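You operate a simulated robot arm through the tools that you are given. There is no shell and no other tool.

You run a simulated robot arm. Do the job below in one go: nothing can be reset, and whatever is moved stays where it is left.

JOB
Clear up after the ink change: both empty cartridges in the returns box, crumpled page in the scrap tray.
Fine: the clip lamp stands in that tray; move it out onto the table. Set down upright: ink cartridge, clip lamp.

It is judged by the outcome, as a careful person would: the job done as asked, and still so three seconds after it is handed in. It fails if anything else is knocked over, pushed out of place, dropped, spilled or broken.

ROBOT AND FRAMES
A 6-joint arm with a fingered hand, fixed in place. Base frame: the origin is at the foot of the arm, x ahead of it, y to its left, z up; the work surface is at about z = 0.74. Lengths are in m, angles in rad, forces in N, time in s.
With the tool pointing down near the work surface it reaches from about 0.14 to 0.88 m from the base axis. Its first joint turns from -2.897 to 2.897 rad. Payload 5 kg.
The TCP is the grasp point between the finger pads, 0.037 m short of the fingertips. In the tool frame z runs along the fingers and y along their closing line. Largest opening 0.124 m; the body of the gripper starts 0.043 m behind the TCP. The gripper is a hand of 3 fingers: y runs from the thumb to the fingers, the wrist lies at [-0.021, -0.125, -0.215] in the tool frame, and closing takes about 1.5 s.
Orientation is that of the tool frame in the base frame, as a unit quaternion [x, y, z, w]. With the fingers straight down and the wrist toward the robot, the tool's x, y and z point along [0, 1, 0], [1, 0, 0] and [0, 0, -1] of the base frame.

CONTROLS
- The arm moves only by the tool apply_moves. Its argument "deltas" is a list that holds one entry, the list of rows, each a list of 6 numbers: the shift along the tool's x, y, z in units of 25 mm (1.0 is 25 mm), then the turn, a rotation vector about the tool's x, y, z in units of 8 degrees (1.0 is 8 degrees). In form: [[[dx, dy, dz, wx, wy, wz], ...]]. A call has 1 to 20 rows; each row shifts and turns the commanded pose from where the row before left it, along the tool's axes as they then stand. "jaw" is the finger opening in m, from 0 to 0.124, set as the call begins (left out, the last holds). A call with a number of a shift or a turn outside -1 to 1 is refused whole. Rows are played at 5 a second. More than 0.05 m and 0.15 rad between two rows, or a gripper value outside its range, and nothing of the call is played. Where a pose cannot be reached the arm comes as near as it can. A force on the tool above 60 N (or 10 N above the force at the start of the call, whichever is more), or a blocked arm, ends the call early, and 0.2 s more pass. The fingers move at their own pace (about 0.072 m/s each) and stop on an object; they squeeze with about 27 N. The grip force told is the motor's: it shows also when the fingers shut on nothing. Time passes only in rows, and 0.2 s behind the last, so rows that do not move let the fingers close. The reply holds the time, the measured pose of the TCP, the force on the tool along the base axes, the opening and the grip force, in the units named above and with some noise, with the torque about the TCP (base axes, N m) and any sound that the robot's microphone picked up.
- Cameras (640 x 400 px; columns grow to the right, rows downward): "scene" is fixed at [0.0502, 0.6508, 1.4779]; the picture's right is [-0.92, -0.38, 0.00], its down [-0.15, 0.36, -0.92] and it looks along [0.35, -0.85, -0.40] (base axes); focal length 355 px, centre (320, 200). "wrist" rides on the gripper at [0.072, -0.104, -0.154] in the tool frame; the picture's right is [-0.83, 0.26, -0.49], its down [-0.51, -0.72, 0.47] and it looks along [-0.23, 0.64, 0.73] (tool axes); focal length 243 px, centre (320, 200). There is no depth. A picture from a camera that has moved, and an enlarged one, comes with that camera's place and axes in the base frame and with its lens.
- capture(camera): a new picture of that camera. It takes no simulated time.
- finger_targets(index, middle, thumb_bend, thumb_turn): sets how far each is bent, from 0 (flat) to 1 (curled in); at 0.3 the hand is open as for a grip, at 0.7 the pads meet at the TCP. One left out holds its place. A second passes; each finger stops where it meets its share of the squeeze, and holds until it gets a number again. A gripper value or a shape takes the hand back. It gives what a move gives, with no picture; readings hold the bend of each and the force on the fingers (four entries, about 0 where the hand has none), thumb and palm. thumb_turn goes from beside the hand (0) to across from the fingers (1), as for a grip.
- hand_shape(shape): the hand has 3 fingers and takes this shape, open, in about a second: jaw (thumb against the fingers, like two jaws); tri (thumb and two fingers); tip (a fingertip pinch); poke (one finger out to press); point (the index stretched); flat (the hand flat); cup (the hand cupped); fist (a fist). The gripper value then closes the fingers along that shape, each until it touches; the sizes above hold for jaw. It gives what a move gives, with no picture.
- close_up(camera, box): a new picture of the part [left, top, right, bottom] of that camera's present view, enlarged. It takes no simulated time.
- sign_off(): hands the job in; it is judged then, once.

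Places have to be worked out from the pictures, the camera data and where the tool is seen. Open the gripper and draw the arm clear of the work before you hand the job in, unless the task says otherwise.

The tools are called by a JSON object that holds its "method" and its "body". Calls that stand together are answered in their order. apply_moves: Moves the arm, as the interface text tells. Its arguments: {"type":"object","properties":{"deltas":{"type":"array","items":{"type":"array","items":{"type":"array","items":{"type":"number"}}}},"jaw":{"type":"number"}},"required":["deltas"]} The other tools are called the same way: hand_shape (shape) gives the hand a shape; finger_targets (index, middle, thumb_bend, thumb_turn) moves the fingers one by one; capture (camera) takes a picture; close_up (camera, box) takes an enlarged picture of a part of a camera's view; sign_off () hands the job in.

At the start:

```text
t: 0.0
tcp_pos: [0.2782, -0.5554, 1.0591]
tool_rot: [0.708, 0.707, 0.0, 0.0]
contact_force: [0.3, 0.2, -0.2]
wrist_torque: [0.01, -0.02, 0.01]
opening: 0.1236
grasp_force: 0.0
shape: jaw
bend: [0.3, 0.3, 0.3, 0.98]
finger forces: [0.0, 0.1, 0.0, 0.0, 0.1, 0.1]
```

scene: 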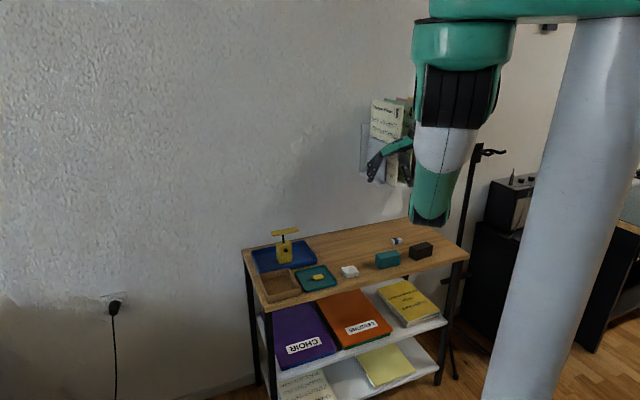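
wrist: 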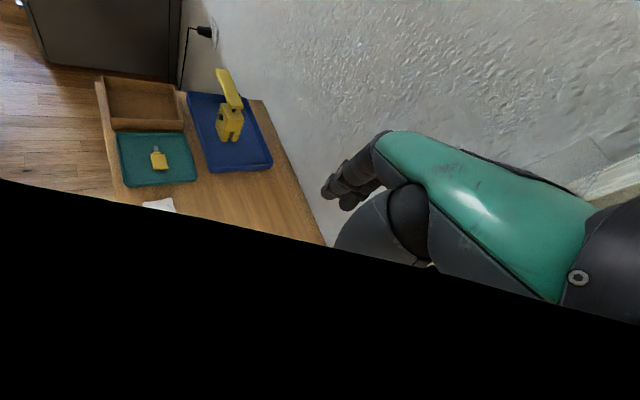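

I'll start by looking closer at the table from both cameras to identify the items.

{"method": "close_up", "body": {"camera": "scene", "box": [230, 200, 480, 320]}}

{"method": "close_up", "body": {"camera": "scene", "box": [240, 220, 350, 310]}}

{"method": "close_up", "body": {"camera": "scene", "box": [330, 215, 450, 290]}}

{"method": "close_up", "body": {"camera": "wrist", "box": [80, 40, 340, 250]}}

```text
2.56 times, centred on (355, 260) of scene
camera zoom: at [0.0502, 0.6508, 1.4779], right [-0.92, -0.38, 0.0], down [-0.15, 0.36, -0.92], along [0.35, -0.85, -0.4], focal length 908 px, centre (230, 46)
```

zoom: 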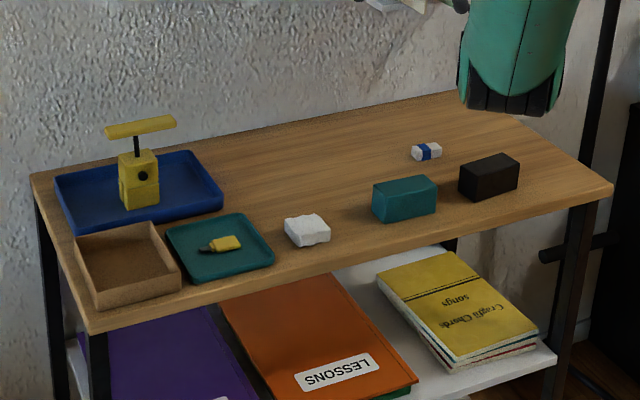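

```text
4.44 times, centred on (295, 265) of scene
camera zoom: at [0.0502, 0.6508, 1.4779], right [-0.92, -0.38, 0.0], down [-0.15, 0.36, -0.92], along [0.35, -0.85, -0.4], focal length 1576 px, centre (431, -89)
```

zoom: 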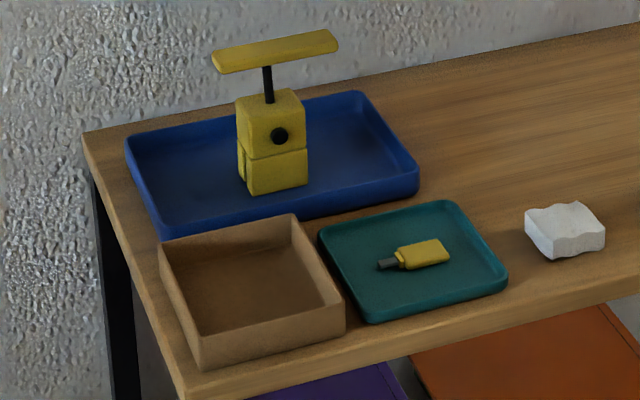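

```text
5.33 times, centred on (390, 252) of scene
camera zoom: at [0.0502, 0.6508, 1.4779], right [-0.92, -0.38, 0.0], down [-0.15, 0.36, -0.92], along [0.35, -0.85, -0.4], focal length 1892 px, centre (-53, -80)
```

zoom: 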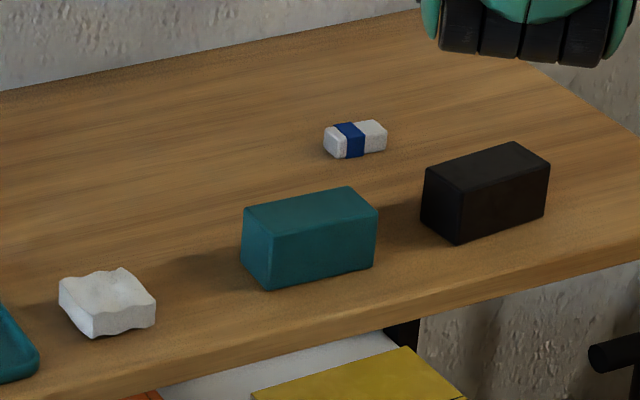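

```text
1.90 times, centred on (210, 145) of wrist
camera zoom: at [0.1731, -0.4831, 1.2157], right [0.26, -0.83, 0.49], down [-0.72, -0.51, -0.47], along [0.64, -0.23, -0.73], focal length 462 px, centre (530, 305)
```

zoom: 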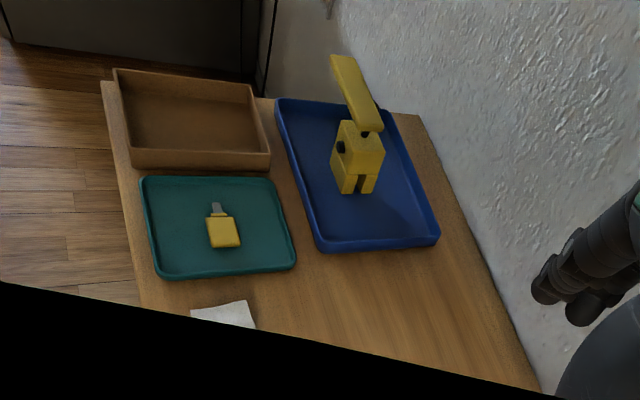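

Layout as I read it: brown returns box at the left-front, blue tray (scrap tray) with the yellow clip lamp at the left-back, white crumpled page near (0.355,-0.37), teal cartridge near (0.242,-0.476) and black cartridge near (0.139,-0.589), all turned 45° with the table. I'll first turn the tool 45° about vertical, high above the table, so the closing line runs across the table depth.

{"method": "apply_moves", "body": {"deltas": [[[0, 0, 0, 0, 0, 1], [0, 0, 0, 0, 0, 1], [0, 0, 0, 0, 0, 1], [0, 0, 0, 0, 0, 1], [0, 0, 0, 0, 0, 1], [0, 0, 0, 0, 0, 0.625]]], "jaw": 0.124}}

```text
t: 1.4
tcp_pos: [0.2777, -0.5549, 1.0621]
tool_rot: [0.924, 0.381, 0.0, 0.0]
contact_force: [0.7, 0.2, -0.1]
wrist_torque: [0.0, 0.0, 0.01]
opening: 0.1235
grasp_force: 0.0
shape: jaw
bend: [0.3, 0.3, 0.3, 0.98]
finger forces: [0.0, 0.1, 0.1, 0.0, 0.0, 0.0]
```

The turn worked. Now I check both views to see the arm and where it hangs relative to the table.

{"method": "capture", "body": {"camera": "scene"}}

{"method": "capture", "body": {"camera": "wrist"}}

```text
taken
```

scene: 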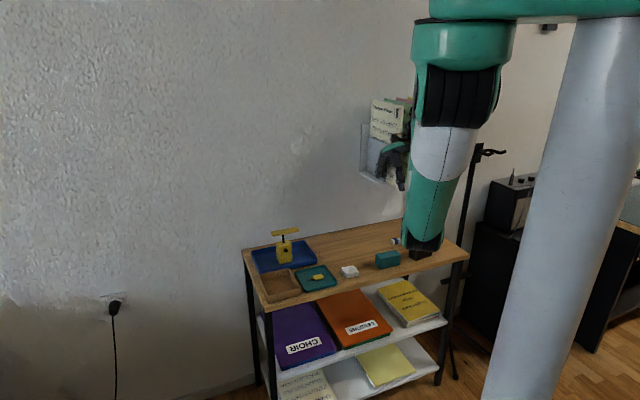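

```text
taken
camera wrist: at [0.2553, -0.4302, 1.2161], right [-0.4, -0.77, 0.49], down [-0.87, 0.15, -0.47], along [0.29, -0.62, -0.73], focal length 243 px, centre (320, 200)
```

wrist: 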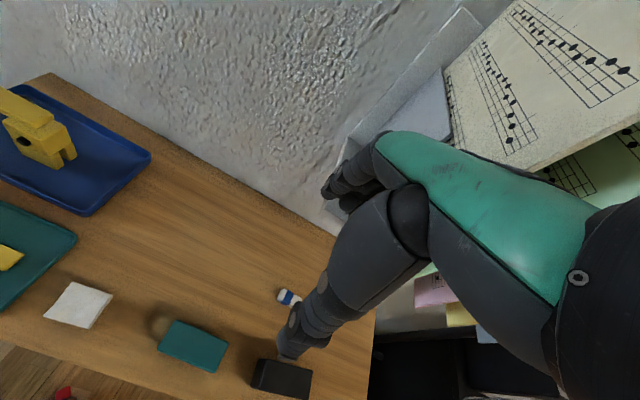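

The wrist view is now clear, showing the page, both cartridges and the eraser. I'll zoom in for precise positions before moving.

{"method": "close_up", "body": {"camera": "wrist", "box": [30, 270, 190, 370]}}

{"method": "close_up", "body": {"camera": "wrist", "box": [140, 270, 348, 400]}}

{"method": "close_up", "body": {"camera": "wrist", "box": [0, 70, 160, 170]}}

{"method": "close_up", "body": {"camera": "scene", "box": [355, 80, 515, 280]}}

```text
4.00 times, centred on (110, 320) of wrist
camera zoom: at [0.2553, -0.4302, 1.2161], right [-0.4, -0.77, 0.49], down [-0.87, 0.15, -0.47], along [0.29, -0.62, -0.73], focal length 970 px, centre (1160, -280)
```

zoom: 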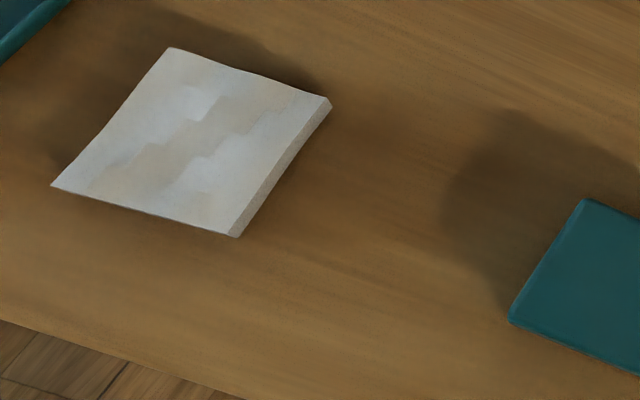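

```text
3.08 times, centred on (244, 335) of wrist
camera zoom: at [0.2553, -0.4302, 1.2161], right [-0.4, -0.77, 0.49], down [-0.87, 0.15, -0.47], along [0.29, -0.62, -0.73], focal length 746 px, centre (554, -215)
```

zoom: 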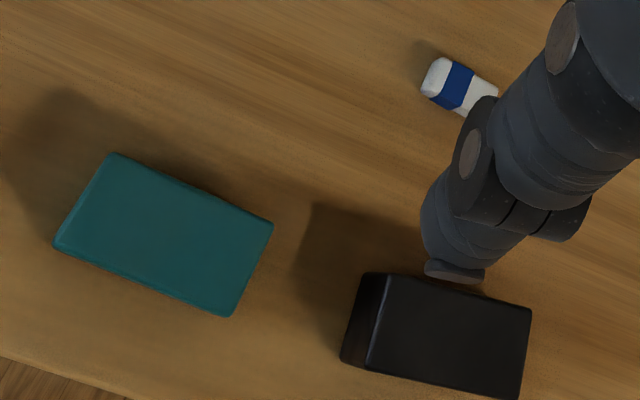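

```text
4.00 times, centred on (80, 120) of wrist
camera zoom: at [0.2553, -0.4302, 1.2161], right [-0.4, -0.77, 0.49], down [-0.87, 0.15, -0.47], along [0.29, -0.62, -0.73], focal length 970 px, centre (1280, 520)
```

zoom: 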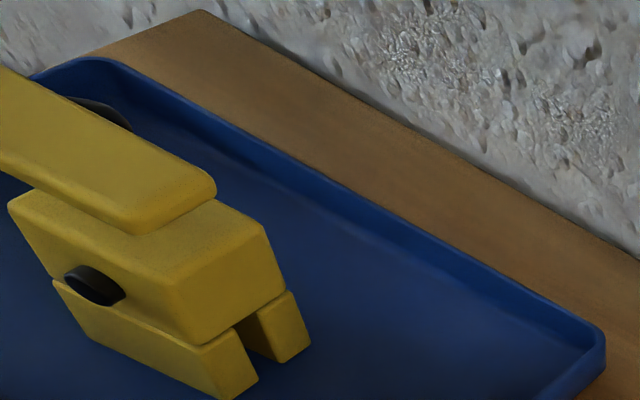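

```text
2.00 times, centred on (435, 180) of scene
camera zoom: at [0.0502, 0.6508, 1.4779], right [-0.92, -0.38, 0.0], down [-0.15, 0.36, -0.92], along [0.35, -0.85, -0.4], focal length 709 px, centre (90, 240)
```

zoom: 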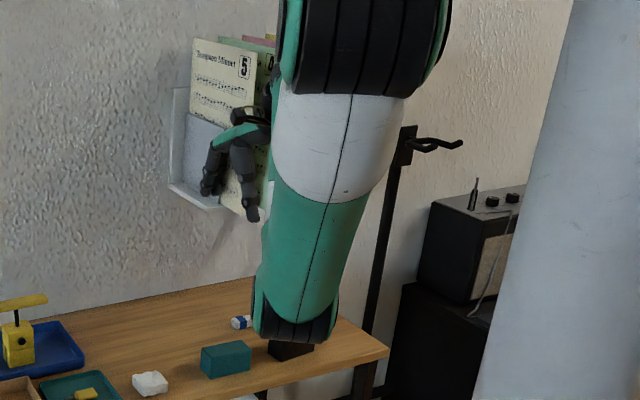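

From the two views the teal cartridge is centred at about (0.246,-0.475), roughly 0.08 × 0.04 × 0.045 with its long side along the table; the page is at about (0.356,-0.363) and the black cartridge at about (0.142,-0.583). I'll move above the teal one at a safe height and check the arm's elbow clearance.

{"method": "apply_moves", "body": {"deltas": [[[0.273, -0.629, 0, 0, 0, 0], [0.273, -0.629, 0.6, 0, 0, 0], [0.273, -0.629, 0.9, 0, 0, 0], [0.273, -0.629, 0.9, 0, 0, 0], [0.273, -0.629, 0.9, 0, 0, 0], [0, 0, 0.9, 0, 0, 0]]], "jaw": 0.124}}

{"method": "capture", "body": {"camera": "scene"}}

{"method": "capture", "body": {"camera": "wrist"}}

```text
t: 2.8
tcp_pos: [0.2471, -0.4766, 0.9565]
tool_rot: [0.924, 0.383, 0.0, 0.001]
contact_force: [-0.4, 0.4, -0.2]
wrist_torque: [0.0, -0.01, 0.0]
opening: 0.1238
grasp_force: 0.1
shape: jaw
bend: [0.3, 0.3, 0.3, 0.98]
finger forces: [0.0, 0.0, 0.0, 0.0, 0.1, 0.0]
```

```text
taken
```

scene: 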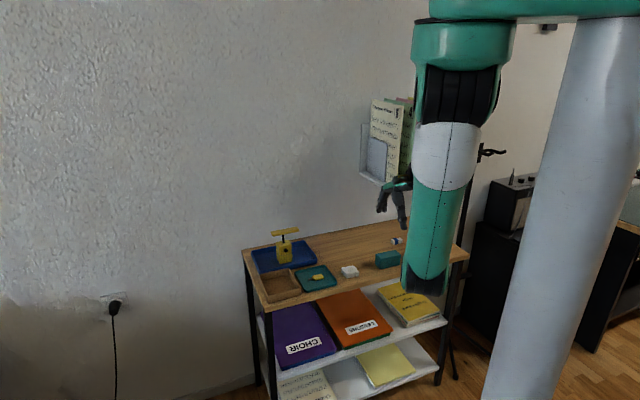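

```text
taken
camera wrist: at [0.2237, -0.3517, 1.1112], right [-0.4, -0.77, 0.49], down [-0.87, 0.15, -0.47], along [0.29, -0.62, -0.73], focal length 243 px, centre (320, 200)
```

wrist: 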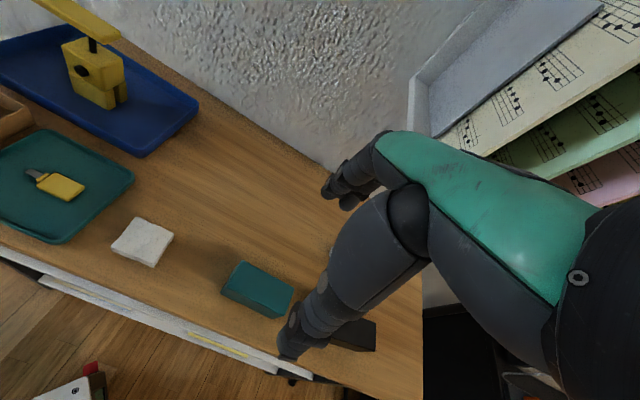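

The elbow hangs in front of the table and stays above table height, so descending is fine. I'll zoom in on the teal cartridge from here to refine its centre.

{"method": "close_up", "body": {"camera": "wrist", "box": [200, 240, 328, 320]}}

{"method": "close_up", "body": {"camera": "scene", "box": [340, 160, 452, 280]}}

```text
5.00 times, centred on (264, 280) of wrist
camera zoom: at [0.2237, -0.3517, 1.1112], right [-0.4, -0.77, 0.49], down [-0.87, 0.15, -0.47], along [0.29, -0.62, -0.73], focal length 1213 px, centre (600, -200)
```

zoom: 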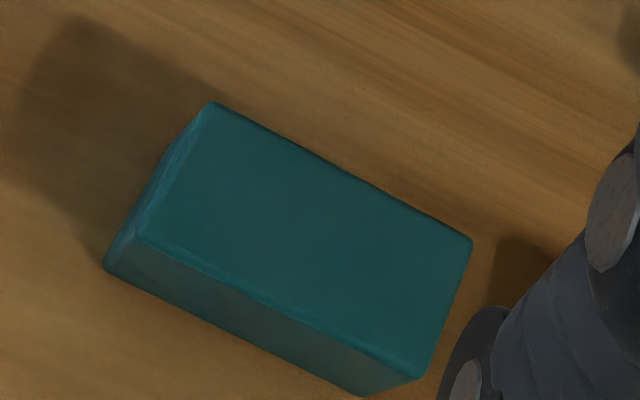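

```text
3.33 times, centred on (396, 220) of scene
camera zoom: at [0.0502, 0.6508, 1.4779], right [-0.92, -0.38, 0.0], down [-0.15, 0.36, -0.92], along [0.35, -0.85, -0.4], focal length 1182 px, centre (67, 133)
```

zoom: 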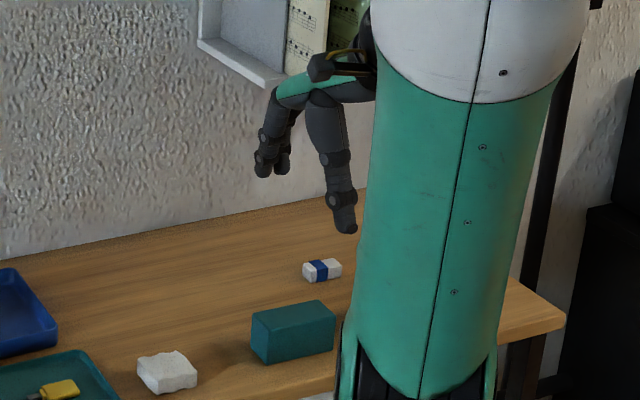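

The teal cartridge is confirmed at (0.2455,-0.474), aligned with the tool within about 1°. Before grasping, I'll zoom on the returns box to measure its walls, since that decides how high I should grip.

{"method": "close_up", "body": {"camera": "scene", "box": [256, 262, 312, 308]}}

{"method": "close_up", "body": {"camera": "scene", "box": [264, 222, 312, 272]}}

```text
8.70 times, centred on (284, 285) of scene
camera zoom: at [0.0502, 0.6508, 1.4779], right [-0.92, -0.38, 0.0], down [-0.15, 0.36, -0.92], along [0.35, -0.85, -0.4], focal length 3084 px, centre (633, -539)
```

zoom: 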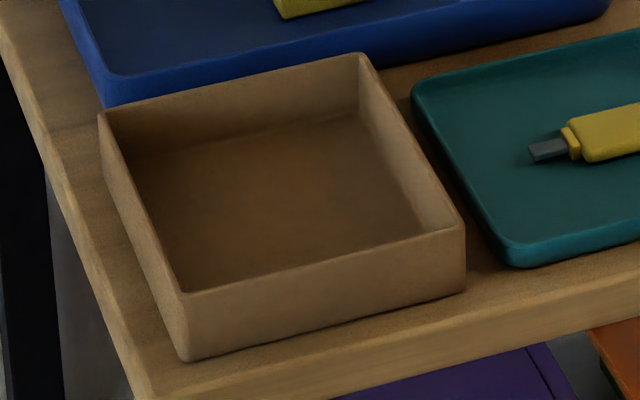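

```text
8.00 times, centred on (288, 247) of scene
camera zoom: at [0.0502, 0.6508, 1.4779], right [-0.92, -0.38, 0.0], down [-0.15, 0.36, -0.92], along [0.35, -0.85, -0.4], focal length 2837 px, centre (576, -176)
```

zoom: 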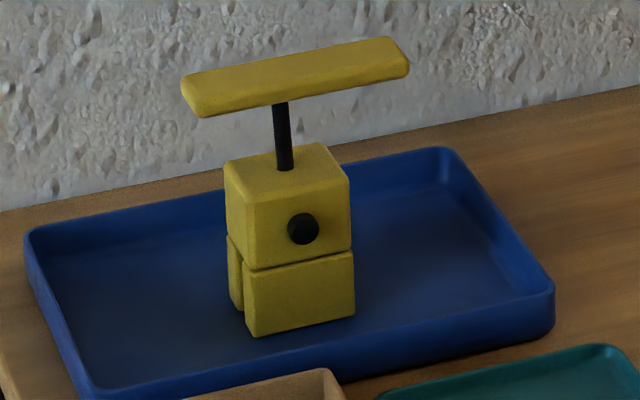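

Box rim is about 0.03 m above the table, outer size about 0.107 × 0.12, centre (0.5455,-0.195). I'll use a high grip on the cartridge (tips about 22 mm below its top) so the fingers barely enter the box later. Descending to TCP z≈0.797 over the teal cartridge.

{"method": "apply_moves", "body": {"deltas": [[[0, -0.12, 0.9, 0, 0, 0], [0, 0, 1, 0, 0, 0], [0, 0, 1, 0, 0, 0], [0, 0, 1, 0, 0, 0], [0, 0, 1, 0, 0, 0], [0, 0, 0.8, 0, 0, 0], [0, 0, 0.68, 0, 0, 0], [0, 0, 0, 0, 0, 0]]], "jaw": 0.124}}

{"method": "capture", "body": {"camera": "wrist"}}

{"method": "close_up", "body": {"camera": "scene", "box": [340, 200, 452, 280]}}

```text
t: 4.6
tcp_pos: [0.244, -0.4745, 0.7973]
tool_rot: [0.924, 0.382, 0.0, 0.0]
contact_force: [0.2, -0.6, -0.2]
wrist_torque: [0.02, 0.0, 0.0]
opening: 0.1238
grasp_force: 0.0
shape: jaw
bend: [0.3, 0.3, 0.3, 0.98]
finger forces: [0.0, 0.0, 0.0, 0.1, 0.0, 0.0]
```

```text
taken
camera wrist: at [0.221, -0.3495, 0.9521], right [-0.4, -0.77, 0.49], down [-0.87, 0.15, -0.47], along [0.29, -0.62, -0.73], focal length 243 px, centre (320, 200)
```

wrist: 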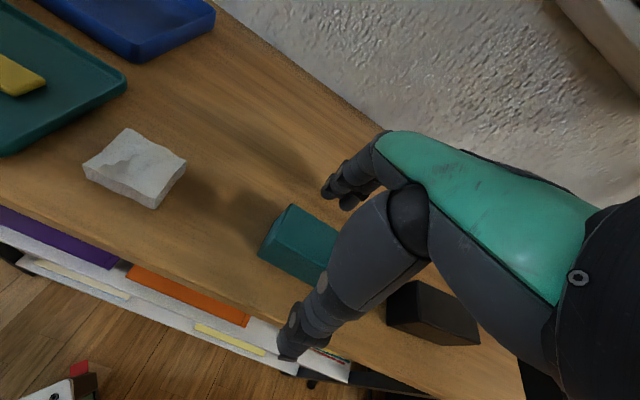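

```text
5.00 times, centred on (396, 240) of scene
camera zoom: at [0.0502, 0.6508, 1.4779], right [-0.92, -0.38, 0.0], down [-0.15, 0.36, -0.92], along [0.35, -0.85, -0.4], focal length 1773 px, centre (-60, 0)
```

zoom: 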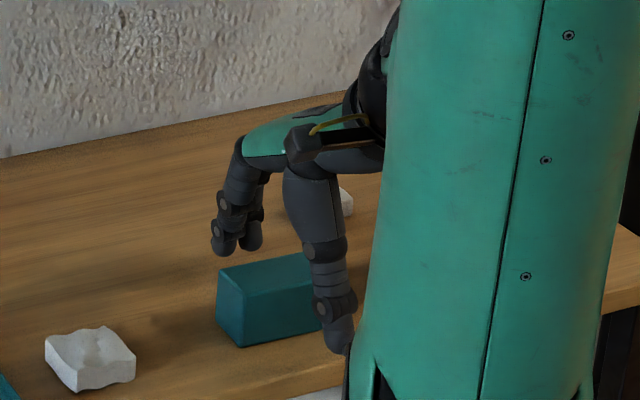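

The hand straddles the teal cartridge, centred on it, with no contact. Closing the fingers now.

{"method": "apply_moves", "body": {"deltas": [[[0, 0, 0, 0, 0, 0], [0, 0, 0, 0, 0, 0], [0, 0, 0, 0, 0, 0], [0, 0, 0, 0, 0, 0], [0, 0, 0, 0, 0, 0], [0, 0, 0, 0, 0, 0], [0, 0, 0, 0, 0, 0], [0, 0, 0, 0, 0, 0]]], "jaw": 0.0}}

{"method": "capture", "body": {"camera": "wrist"}}

{"method": "close_up", "body": {"camera": "scene", "box": [340, 200, 452, 280]}}

```text
t: 6.4
tcp_pos: [0.2442, -0.4742, 0.7984]
tool_rot: [0.924, 0.382, 0.0, 0.0]
contact_force: [0.0, -0.3, 0.4]
wrist_torque: [0.04, 0.02, -0.02]
opening: 0.0348
grasp_force: 26.7
shape: jaw
bend: [0.74, 0.55, 0.74, 1.0]
finger forces: [15.6, 8.4, 0.0, 0.1, 24.0, 0.0]
```

```text
taken
camera wrist: at [0.221, -0.3496, 0.9524], right [-0.4, -0.77, 0.49], down [-0.87, 0.15, -0.47], along [0.29, -0.62, -0.73], focal length 243 px, centre (320, 200)
```

wrist: 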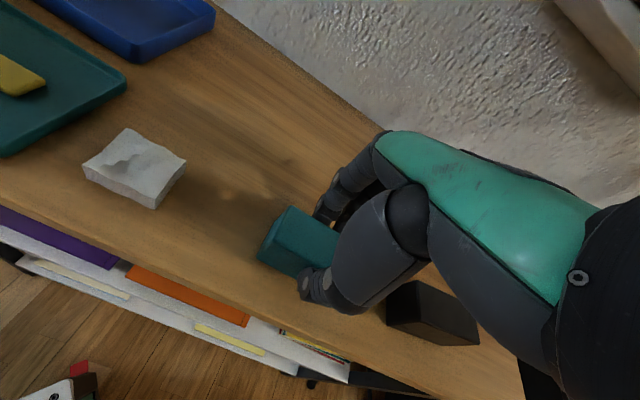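

```text
5.00 times, centred on (396, 240) of scene
camera zoom: at [0.0502, 0.6508, 1.4779], right [-0.92, -0.38, 0.0], down [-0.15, 0.36, -0.92], along [0.35, -0.85, -0.4], focal length 1773 px, centre (-60, 0)
```

zoom: 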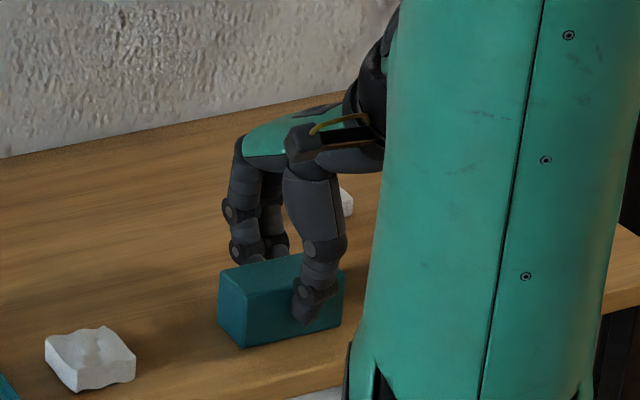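

The fingers hold the cartridge (0.035 m opening, about 27 N, index/middle/thumb all loaded). I'll lift it slightly and check it stays level.

{"method": "apply_moves", "body": {"deltas": [[[0, 0, -0.3, 0, 0, 0], [0, 0, -0.5, 0, 0, 0], [0, 0, -0.8, 0, 0, 0], [0, 0, -0.8, 0, 0, 0], [0, 0, 0, 0, 0, 0]]], "jaw": 0.0}}

{"method": "close_up", "body": {"camera": "wrist", "box": [200, 150, 440, 350]}}

{"method": "close_up", "body": {"camera": "scene", "box": [340, 200, 452, 280]}}

```text
t: 7.6
tcp_pos: [0.2414, -0.4716, 0.8576]
tool_rot: [0.924, 0.383, 0.0, 0.0]
contact_force: [-0.6, -0.7, -1.0]
wrist_torque: [0.01, 0.0, 0.02]
opening: 0.035
grasp_force: 27.2
shape: jaw
bend: [0.74, 0.55, 0.74, 1.0]
finger forces: [15.5, 8.5, 0.0, 0.0, 23.9, 0.0]
```

```text
2.00 times, centred on (320, 250) of wrist
camera zoom: at [0.2201, -0.3483, 1.0117], right [-0.4, -0.77, 0.49], down [-0.87, 0.15, -0.47], along [0.29, -0.62, -0.73], focal length 485 px, centre (320, 100)
```

zoom: 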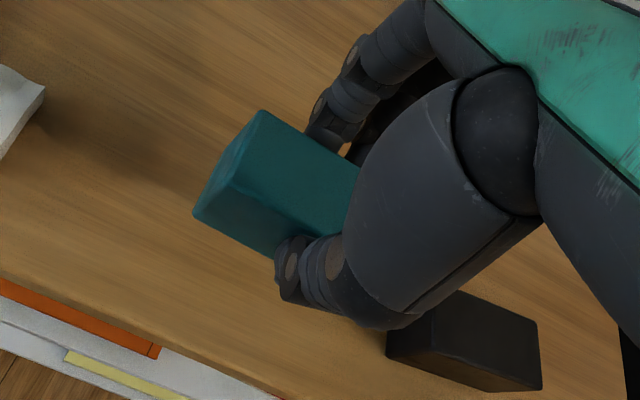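

```text
5.00 times, centred on (396, 240) of scene
camera zoom: at [0.0502, 0.6508, 1.4779], right [-0.92, -0.38, 0.0], down [-0.15, 0.36, -0.92], along [0.35, -0.85, -0.4], focal length 1773 px, centre (-60, 0)
```

zoom: 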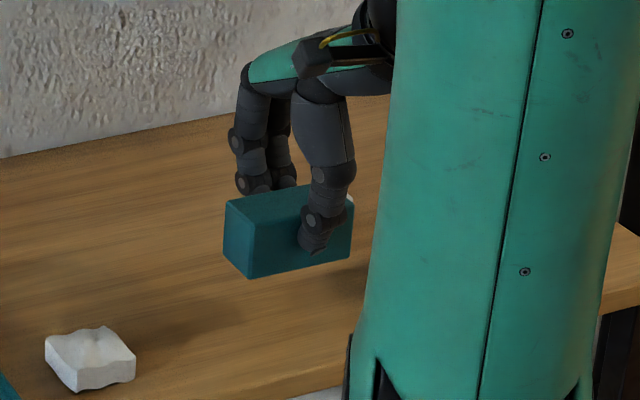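

The teal cartridge lifted cleanly and level, with the grip force steady. I'll raise it and carry it left along the table toward the box, at a height that clears everything, stopping partway to check.

{"method": "apply_moves", "body": {"deltas": [[[0, 0, -0.9, 0, 0, 0], [0, 0, -1, 0, 0, 0], [0, 0, -1, 0, 0, 0], [0.5, 0, 0, 0, 0, 0], [0.9, 0.1, 0, 0, 0, 0], [0.9, 0.1, 0, 0, 0, 0], [0.9, 0.1, 0, 0, 0, 0], [0.9, 0.1, 0, 0, 0, 0], [0.9, 0.1, 0, 0, 0, 0], [0.9, 0.1, 0, 0, 0, 0], [0.9, 0.1, 0, 0, 0, 0], [0.9, 0.1, 0, 0, 0, 0], [0.9, 0.1, 0, 0, 0, 0], [0.5, 0.1, 0, 0, 0, 0]]], "jaw": 0.0}}

{"method": "capture", "body": {"camera": "scene"}}

{"method": "capture", "body": {"camera": "wrist"}}

```text
t: 10.6
tcp_pos: [0.4245, -0.3307, 0.9283]
tool_rot: [0.924, 0.382, 0.0, 0.0]
contact_force: [-0.2, 0.5, -0.9]
wrist_torque: [-0.04, -0.01, 0.0]
opening: 0.0347
grasp_force: 27.1
shape: jaw
bend: [0.74, 0.55, 0.74, 1.0]
finger forces: [15.5, 8.4, 0.1, 0.0, 24.0, 0.1]
```

```text
taken
```

scene: 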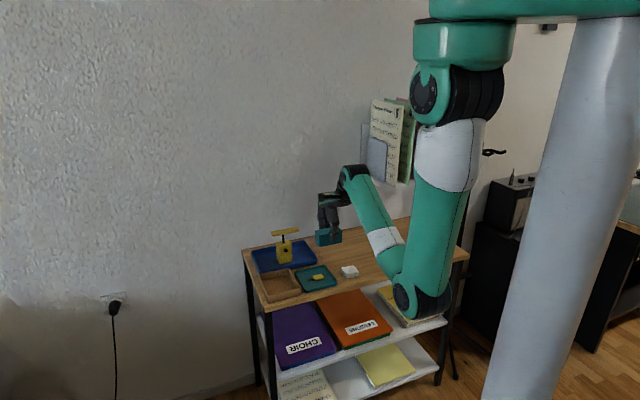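

```text
taken
camera wrist: at [0.4015, -0.2062, 1.0842], right [-0.4, -0.77, 0.49], down [-0.87, 0.15, -0.47], along [0.29, -0.62, -0.73], focal length 243 px, centre (320, 200)
```

wrist: 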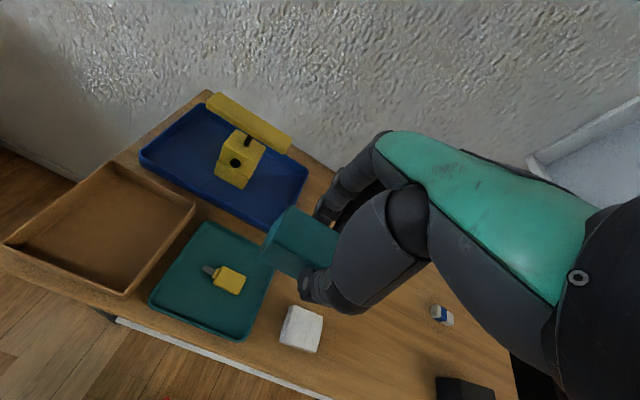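

The arm posture is clear (elbow hanging in front of the table) and the cartridge is still held level. I'll zoom on the box from here to verify its exact location.

{"method": "close_up", "body": {"camera": "wrist", "box": [0, 150, 208, 300]}}

{"method": "close_up", "body": {"camera": "wrist", "box": [130, 80, 322, 220]}}

```text
2.67 times, centred on (104, 225) of wrist
camera zoom: at [0.4015, -0.2062, 1.0842], right [-0.4, -0.77, 0.49], down [-0.87, 0.15, -0.47], along [0.29, -0.62, -0.73], focal length 647 px, centre (896, 133)
```

zoom: 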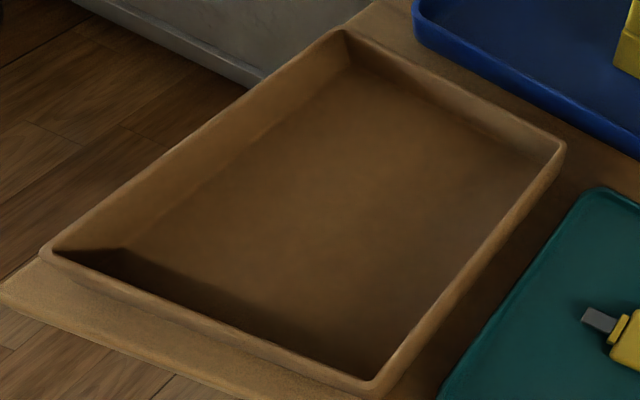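

```text
2.86 times, centred on (226, 150) of wrist
camera zoom: at [0.4015, -0.2062, 1.0842], right [-0.4, -0.77, 0.49], down [-0.87, 0.15, -0.47], along [0.29, -0.62, -0.73], focal length 693 px, centre (589, 343)
```

zoom: 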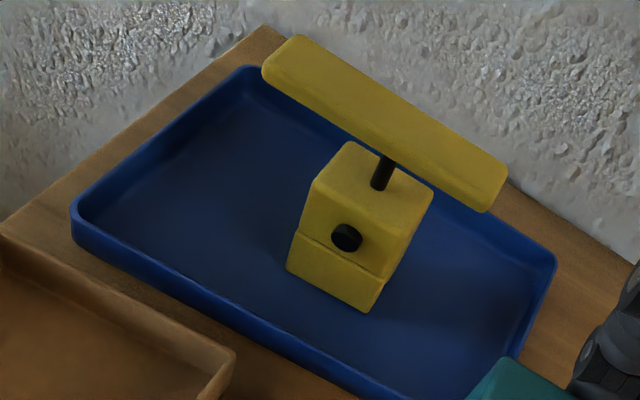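

Both views agree: box centre (0.5466,-0.195), inner about 0.10 × 0.113. I'll place the teal cartridge toward the wall side, offset 22 mm from centre; first moving above and stopping with its bottom just above the rim.

{"method": "apply_moves", "body": {"deltas": [[[0.5, 0.04, 0, 0, 0, 0], [0.9, 0.06, 0, 0, 0, 0], [0.9, 0.06, 0, 0, 0, 0], [0.9, 0.06, 0, 0, 0, 0], [0.9, 0.06, 0, 0, 0, 0], [0.9, 0.06, 0, 0, 0, 0], [0.9, 0.06, 0, 0, 0, 0], [0.9, 0.06, 0, 0, 0, 0], [0.5, 0.038, 0.3, 0, 0, 0], [0, 0, 0.8, 0, 0, 0], [0, 0, 0.9, 0, 0, 0], [0, 0, 0.6, 0, 0, 0], [0, 0, 0.3, 0, 0, 0], [0, 0, 0, 0, 0, 0]]], "jaw": 0.0}}

{"method": "capture", "body": {"camera": "wrist"}}

{"method": "close_up", "body": {"camera": "scene", "box": [240, 200, 368, 310]}}

```text
t: 13.6
tcp_pos: [0.5593, -0.21, 0.8561]
tool_rot: [0.924, 0.382, -0.001, 0.0]
contact_force: [0.8, -0.3, -0.2]
wrist_torque: [-0.03, 0.0, -0.03]
opening: 0.0348
grasp_force: 27.3
shape: jaw
bend: [0.74, 0.55, 0.74, 1.0]
finger forces: [15.5, 8.4, 0.0, 0.1, 24.0, 0.0]
```

```text
taken
camera wrist: at [0.5381, -0.0865, 1.0109], right [-0.4, -0.77, 0.49], down [-0.87, 0.15, -0.47], along [0.29, -0.62, -0.73], focal length 243 px, centre (320, 200)
```

wrist: 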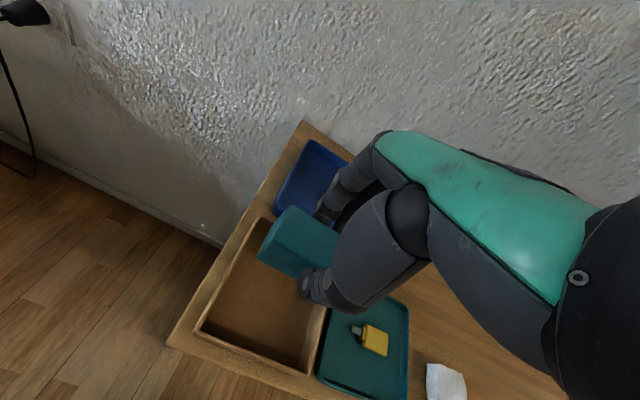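

```text
3.64 times, centred on (304, 255) of scene
camera zoom: at [0.0502, 0.6508, 1.4779], right [-0.92, -0.38, 0.0], down [-0.15, 0.36, -0.92], along [0.35, -0.85, -0.4], focal length 1290 px, centre (378, 0)
```

zoom: 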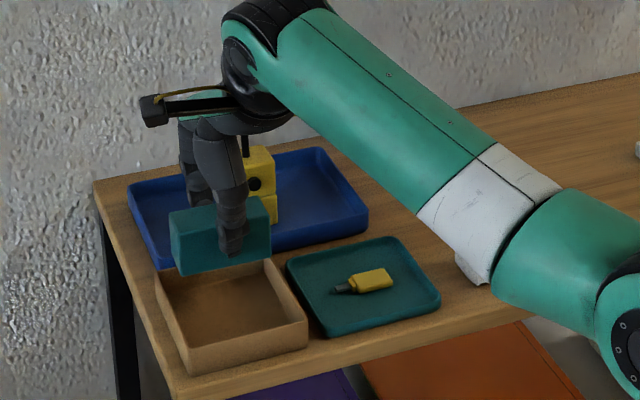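

The cartridge is directly above the wall-side half of the box, clear of the lamp. I'll lower it gently, stopping just about at the box floor.

{"method": "apply_moves", "body": {"deltas": [[[0.06, 0.1, 0.4, 0, 0, 0], [0, 0, 0.5, 0, 0, 0], [0, 0, 0.5, 0, 0, 0], [0, 0, 0.3, 0, 0, 0], [0, 0, 0.2, 0, 0, 0], [0, 0, 0.1, 0, 0, 0], [0, 0, 0, 0, 0, 0]]], "jaw": 0.0}}

{"method": "close_up", "body": {"camera": "wrist", "box": [160, 110, 420, 390]}}

{"method": "close_up", "body": {"camera": "scene", "box": [250, 230, 330, 310]}}

```text
t: 15.2
tcp_pos: [0.5622, -0.2111, 0.8071]
tool_rot: [0.924, 0.383, 0.001, -0.001]
contact_force: [-0.6, 0.7, -0.2]
wrist_torque: [-0.03, 0.0, 0.01]
opening: 0.0347
grasp_force: 26.9
shape: jaw
bend: [0.74, 0.55, 0.74, 1.0]
finger forces: [15.5, 8.4, 0.0, 0.1, 23.9, 0.0]
```

```text
1.43 times, centred on (290, 250) of wrist
camera zoom: at [0.5396, -0.0864, 0.9615], right [-0.4, -0.77, 0.49], down [-0.87, 0.15, -0.47], along [0.29, -0.62, -0.73], focal length 347 px, centre (363, 129)
```

zoom: 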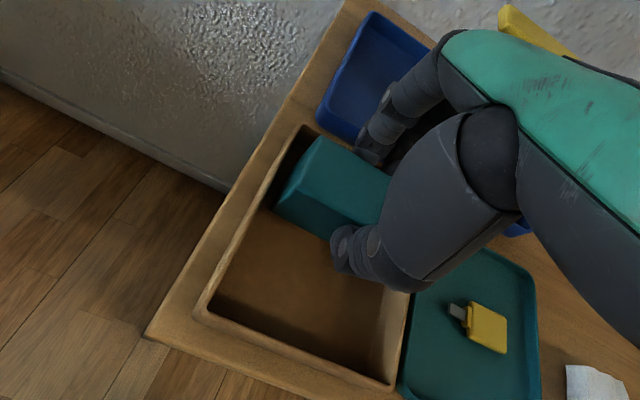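

```text
5.00 times, centred on (290, 270) of scene
camera zoom: at [0.0502, 0.6508, 1.4779], right [-0.92, -0.38, 0.0], down [-0.15, 0.36, -0.92], along [0.35, -0.85, -0.4], focal length 1773 px, centre (470, -150)
```

zoom: 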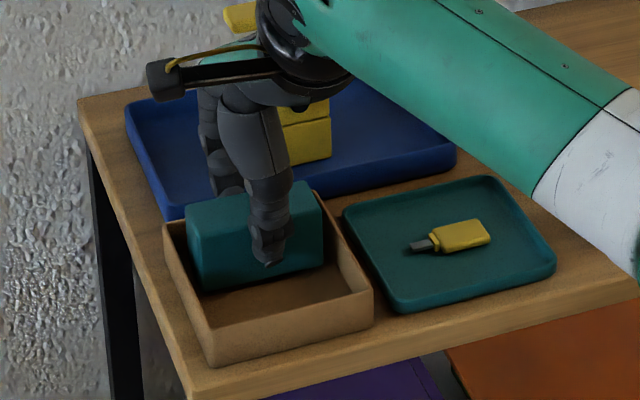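

The cartridge is inside the box walls with no contact yet. I'll lower the last few millimetres in small steps while watching the force.

{"method": "apply_moves", "body": {"deltas": [[[0, 0, 0.08, 0, 0, 0], [0, 0, 0.08, 0, 0, 0], [0, 0, 0.06, 0, 0, 0], [0, 0, 0, 0, 0, 0]]], "jaw": 0.0}}

```text
t: 16.2
tcp_pos: [0.5628, -0.2121, 0.8016]
tool_rot: [0.924, 0.383, 0.001, 0.0]
contact_force: [-3.6, 0.9, 7.3]
wrist_torque: [-0.05, 0.05, -0.05]
opening: 0.0349
grasp_force: 27.2
shape: jaw
bend: [0.74, 0.55, 0.74, 1.0]
finger forces: [15.6, 13.6, 0.0, 0.0, 27.4, 0.1]
```

It rests on the box floor (about 7 N upward). To avoid pushing the back fingers into the wall, I'll release by opening the thumb side first while the fingers hold still.

{"method": "finger_targets", "body": {"thumb_bend": 0.6}}

{"method": "close_up", "body": {"camera": "scene", "box": [250, 230, 330, 310]}}

{"method": "close_up", "body": {"camera": "wrist", "box": [160, 110, 420, 390]}}

```text
t: 17.2
tcp_pos: [0.5633, -0.211, 0.8009]
tool_rot: [0.924, 0.383, 0.0, 0.001]
contact_force: [1.2, 0.3, 5.3]
wrist_torque: [0.06, 0.08, -0.01]
opening: 0.0404
grasp_force: 11.2
shape: fingers
bend: [0.75, 0.59, 0.55, 1.0]
finger forces: [8.2, 3.0, 0.0, 0.0, 10.0, 0.0]
```

```text
5.00 times, centred on (290, 270) of scene
camera zoom: at [0.0502, 0.6508, 1.4779], right [-0.92, -0.38, 0.0], down [-0.15, 0.36, -0.92], along [0.35, -0.85, -0.4], focal length 1773 px, centre (470, -150)
```

zoom: 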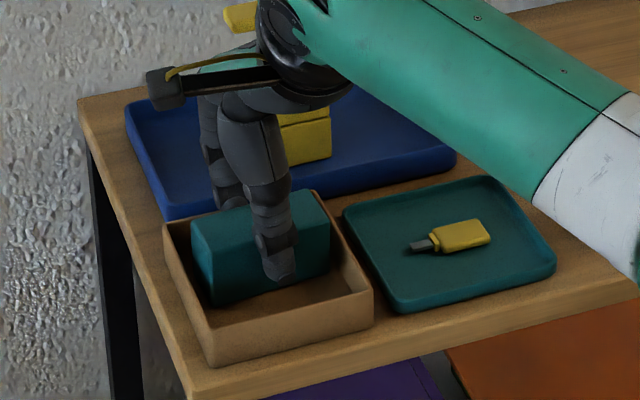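

```text
1.43 times, centred on (290, 250) of wrist
camera zoom: at [0.5403, -0.0868, 0.9557], right [-0.4, -0.77, 0.49], down [-0.87, 0.15, -0.47], along [0.29, -0.62, -0.73], focal length 347 px, centre (363, 129)
```

zoom: 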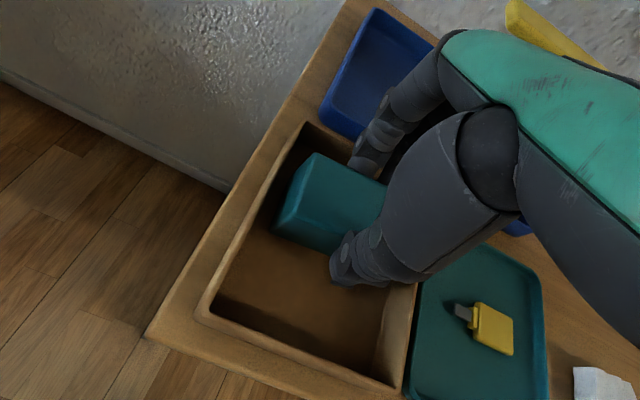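

The fingers nudged the cartridge a few millimetres toward the thumb, still upright in the box. Now opening all digits moderately to fully free it.

{"method": "finger_targets", "body": {"thumb_bend": 0.4, "index": 0.62, "middle": 0.5}}

{"method": "close_up", "body": {"camera": "scene", "box": [250, 230, 330, 310]}}

{"method": "close_up", "body": {"camera": "wrist", "box": [160, 110, 420, 390]}}

```text
t: 18.2
tcp_pos: [0.5632, -0.2107, 0.8018]
tool_rot: [0.924, 0.383, 0.0, 0.0]
contact_force: [-8.2, 9.0, 11.3]
wrist_torque: [-0.12, 0.03, -0.19]
opening: 0.0641
grasp_force: 8.3
shape: fingers
bend: [0.62, 0.57, 0.4, 1.0]
finger forces: [0.0, 15.9, 0.0, 0.0, 0.1, 0.1]
```

```text
5.00 times, centred on (290, 270) of scene
camera zoom: at [0.0502, 0.6508, 1.4779], right [-0.92, -0.38, 0.0], down [-0.15, 0.36, -0.92], along [0.35, -0.85, -0.4], focal length 1773 px, centre (470, -150)
```

zoom: 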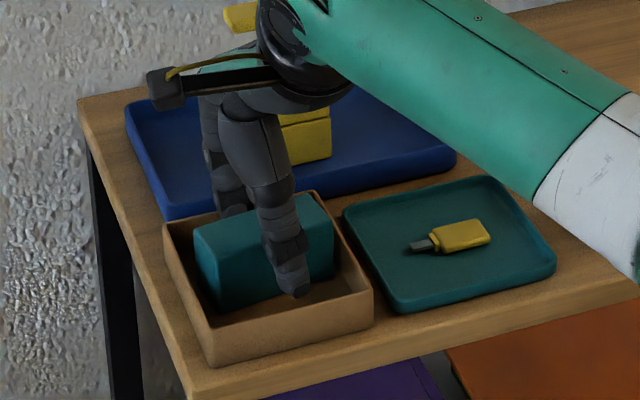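

```text
1.43 times, centred on (290, 250) of wrist
camera zoom: at [0.5399, -0.0865, 0.9558], right [-0.4, -0.77, 0.49], down [-0.87, 0.15, -0.47], along [0.29, -0.62, -0.73], focal length 347 px, centre (363, 129)
```

zoom: 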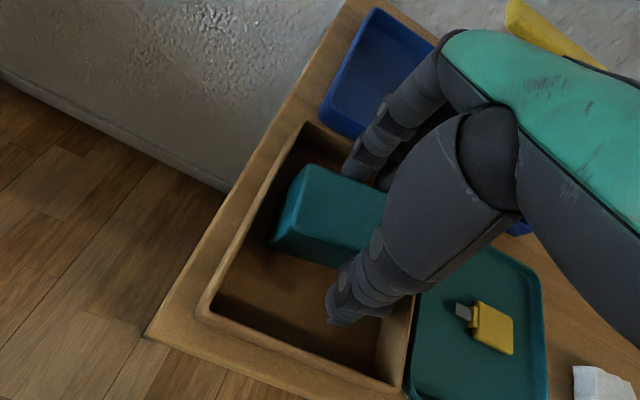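

The middle finger is pressing outward on the box's back wall (about 16 N). I'll relax it back to where it was free, then rise.

{"method": "finger_targets", "body": {"middle": 0.6}}

```text
t: 19.2
tcp_pos: [0.5639, -0.2111, 0.8004]
tool_rot: [0.924, 0.383, 0.0, 0.0]
contact_force: [-0.2, -0.1, 4.6]
wrist_torque: [-0.14, -0.02, -0.04]
opening: 0.0641
grasp_force: 1.7
shape: fingers
bend: [0.62, 0.61, 0.4, 1.0]
finger forces: [0.0, 3.7, 0.0, 0.0, 0.0, 0.0]
```

Nearly free (small residual touch). Rising straight up slowly.

{"method": "apply_moves", "body": {"deltas": [[[0, 0, -0.2, 0, 0, 0], [0, 0, -0.4, 0, 0, 0], [0, 0, -0.6, 0, 0, 0], [0, 0, -0.8, 0, 0, 0], [0, 0, -0.8, 0, 0, 0], [0, 0, -0.8, 0, 0, 0]]]}}

{"method": "close_up", "body": {"camera": "scene", "box": [250, 230, 330, 310]}}

{"method": "close_up", "body": {"camera": "wrist", "box": [160, 110, 420, 390]}}

```text
t: 20.6
tcp_pos: [0.5618, -0.2103, 0.8919]
tool_rot: [0.924, 0.382, 0.0, 0.0]
contact_force: [-0.2, -0.8, 0.8]
wrist_torque: [-0.01, 0.0, -0.02]
opening: 0.0639
grasp_force: 0.1
shape: fingers
bend: [0.62, 0.6, 0.4, 1.0]
finger forces: [0.0, 0.0, 0.0, 0.1, 0.1, 0.0]
```

```text
5.00 times, centred on (290, 270) of scene
camera zoom: at [0.0502, 0.6508, 1.4779], right [-0.92, -0.38, 0.0], down [-0.15, 0.36, -0.92], along [0.35, -0.85, -0.4], focal length 1773 px, centre (470, -150)
```

zoom: 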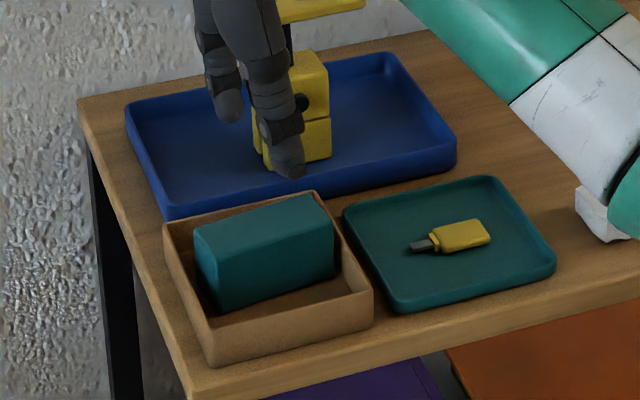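

```text
1.43 times, centred on (290, 250) of wrist
camera zoom: at [0.5392, -0.0861, 1.0462], right [-0.4, -0.77, 0.49], down [-0.87, 0.15, -0.47], along [0.29, -0.62, -0.73], focal length 347 px, centre (363, 129)
```

zoom: 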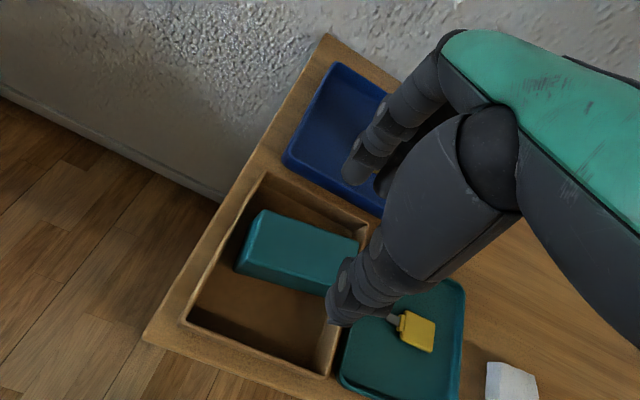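

The teal cartridge is upright inside the box, but in the middle and turned by about 7°, which leaves no room for the second. I'll open the hand, back off toward the front, and use the straight backs of the two fingers to push it gently to the wall side.

{"method": "apply_moves", "body": {"deltas": [[[0, -0.3, 0, 0, 0, 0], [0, -0.8, 0, 0, 0, 0], [0, -0.9, 0, 0, 0, 0], [0, -0.9, 0, 0, 0, 0], [0, -0.9, 0, 0, 0, 0], [0, -0.9, 0, 0, 0, 0], [0, -0.56, 0, 0, 0, 0], [0, 0, 0, 0, 0, 0]]], "jaw": 0.124}}

{"method": "capture", "body": {"camera": "wrist"}}

{"method": "close_up", "body": {"camera": "scene", "box": [230, 200, 358, 310]}}

```text
t: 22.4
tcp_pos: [0.47, -0.118, 0.8912]
tool_rot: [0.924, 0.383, 0.0, 0.0]
contact_force: [0.1, 0.1, 0.5]
wrist_torque: [-0.01, 0.01, 0.01]
opening: 0.1234
grasp_force: 0.2
shape: jaw
bend: [0.3, 0.3, 0.3, 0.98]
finger forces: [0.0, 0.0, 0.1, 0.1, 0.0, 0.1]
```

```text
taken
camera wrist: at [0.4475, 0.007, 1.0456], right [-0.4, -0.77, 0.49], down [-0.87, 0.15, -0.47], along [0.29, -0.62, -0.73], focal length 243 px, centre (320, 200)
```

wrist: 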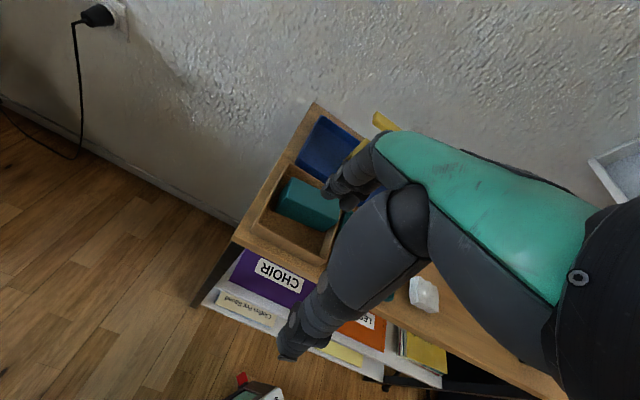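

```text
3.64 times, centred on (294, 255) of scene
camera zoom: at [0.0502, 0.6508, 1.4779], right [-0.92, -0.38, 0.0], down [-0.15, 0.36, -0.92], along [0.35, -0.85, -0.4], focal length 1290 px, centre (414, 0)
```

zoom: 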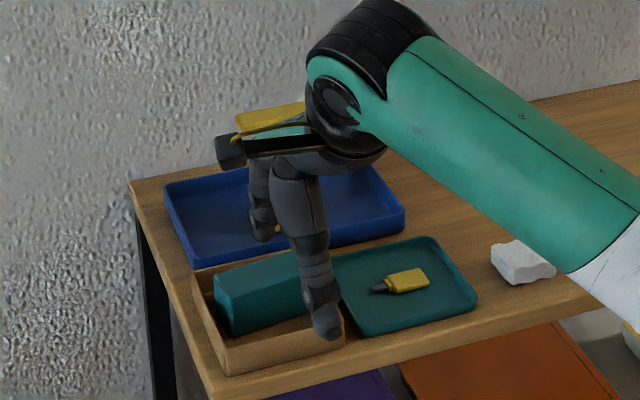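

The fingers are now above the front gap of the box, and the thumb hangs outside in front. I'll lower to just above the cartridge top and verify the fingers line up with the gap.

{"method": "apply_moves", "body": {"deltas": [[[0, 0, 0.6, 0, 0, 0], [0, 0, 0.8, 0, 0, 0], [0, 0, 0.6, 0, 0, 0], [0, 0, 0.35, 0, 0, 0], [0, 0, 0, 0, 0, 0]]], "jaw": 0.124}}

{"method": "close_up", "body": {"camera": "wrist", "box": [220, 120, 440, 300]}}

{"method": "close_up", "body": {"camera": "scene", "box": [250, 230, 330, 310]}}

{"method": "capture", "body": {"camera": "scene"}}

```text
t: 23.6
tcp_pos: [0.4693, -0.117, 0.8326]
tool_rot: [0.924, 0.382, 0.0, 0.0]
contact_force: [0.2, 0.1, 0.2]
wrist_torque: [0.0, -0.02, -0.02]
opening: 0.1234
grasp_force: 0.1
shape: jaw
bend: [0.3, 0.3, 0.3, 0.98]
finger forces: [0.1, 0.0, 0.0, 0.0, 0.1, 0.0]
```

```text
2.22 times, centred on (330, 210) of wrist
camera zoom: at [0.4473, 0.0059, 0.9881], right [-0.4, -0.77, 0.49], down [-0.87, 0.15, -0.47], along [0.29, -0.62, -0.73], focal length 539 px, centre (298, 178)
```

zoom: 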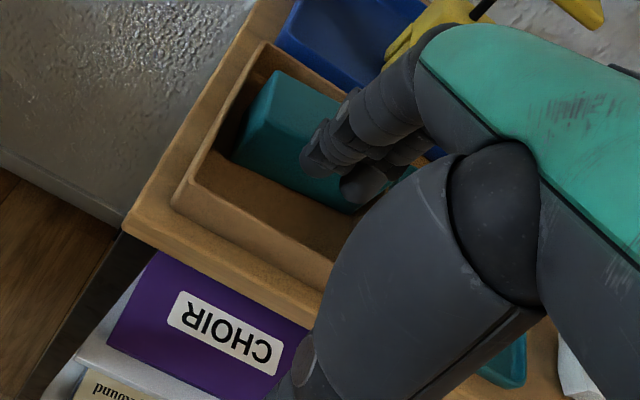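

```text
5.00 times, centred on (290, 270) of scene
camera zoom: at [0.0502, 0.6508, 1.4779], right [-0.92, -0.38, 0.0], down [-0.15, 0.36, -0.92], along [0.35, -0.85, -0.4], focal length 1773 px, centre (470, -150)
```

zoom: 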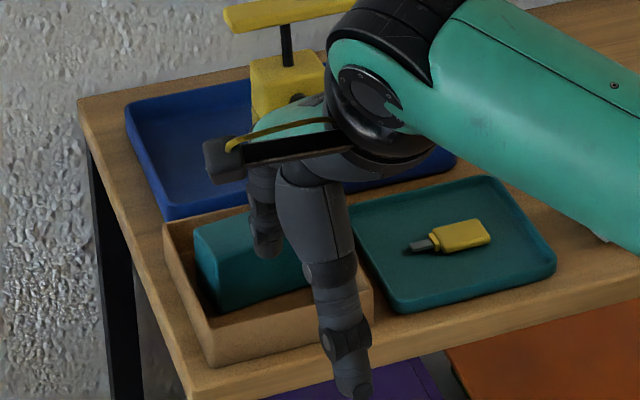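

```text
taken
```

scene: 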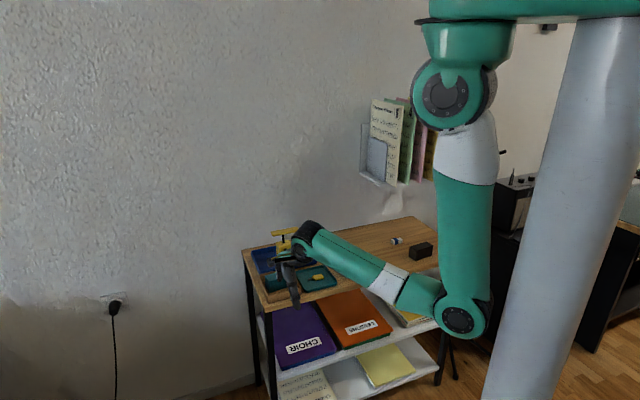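

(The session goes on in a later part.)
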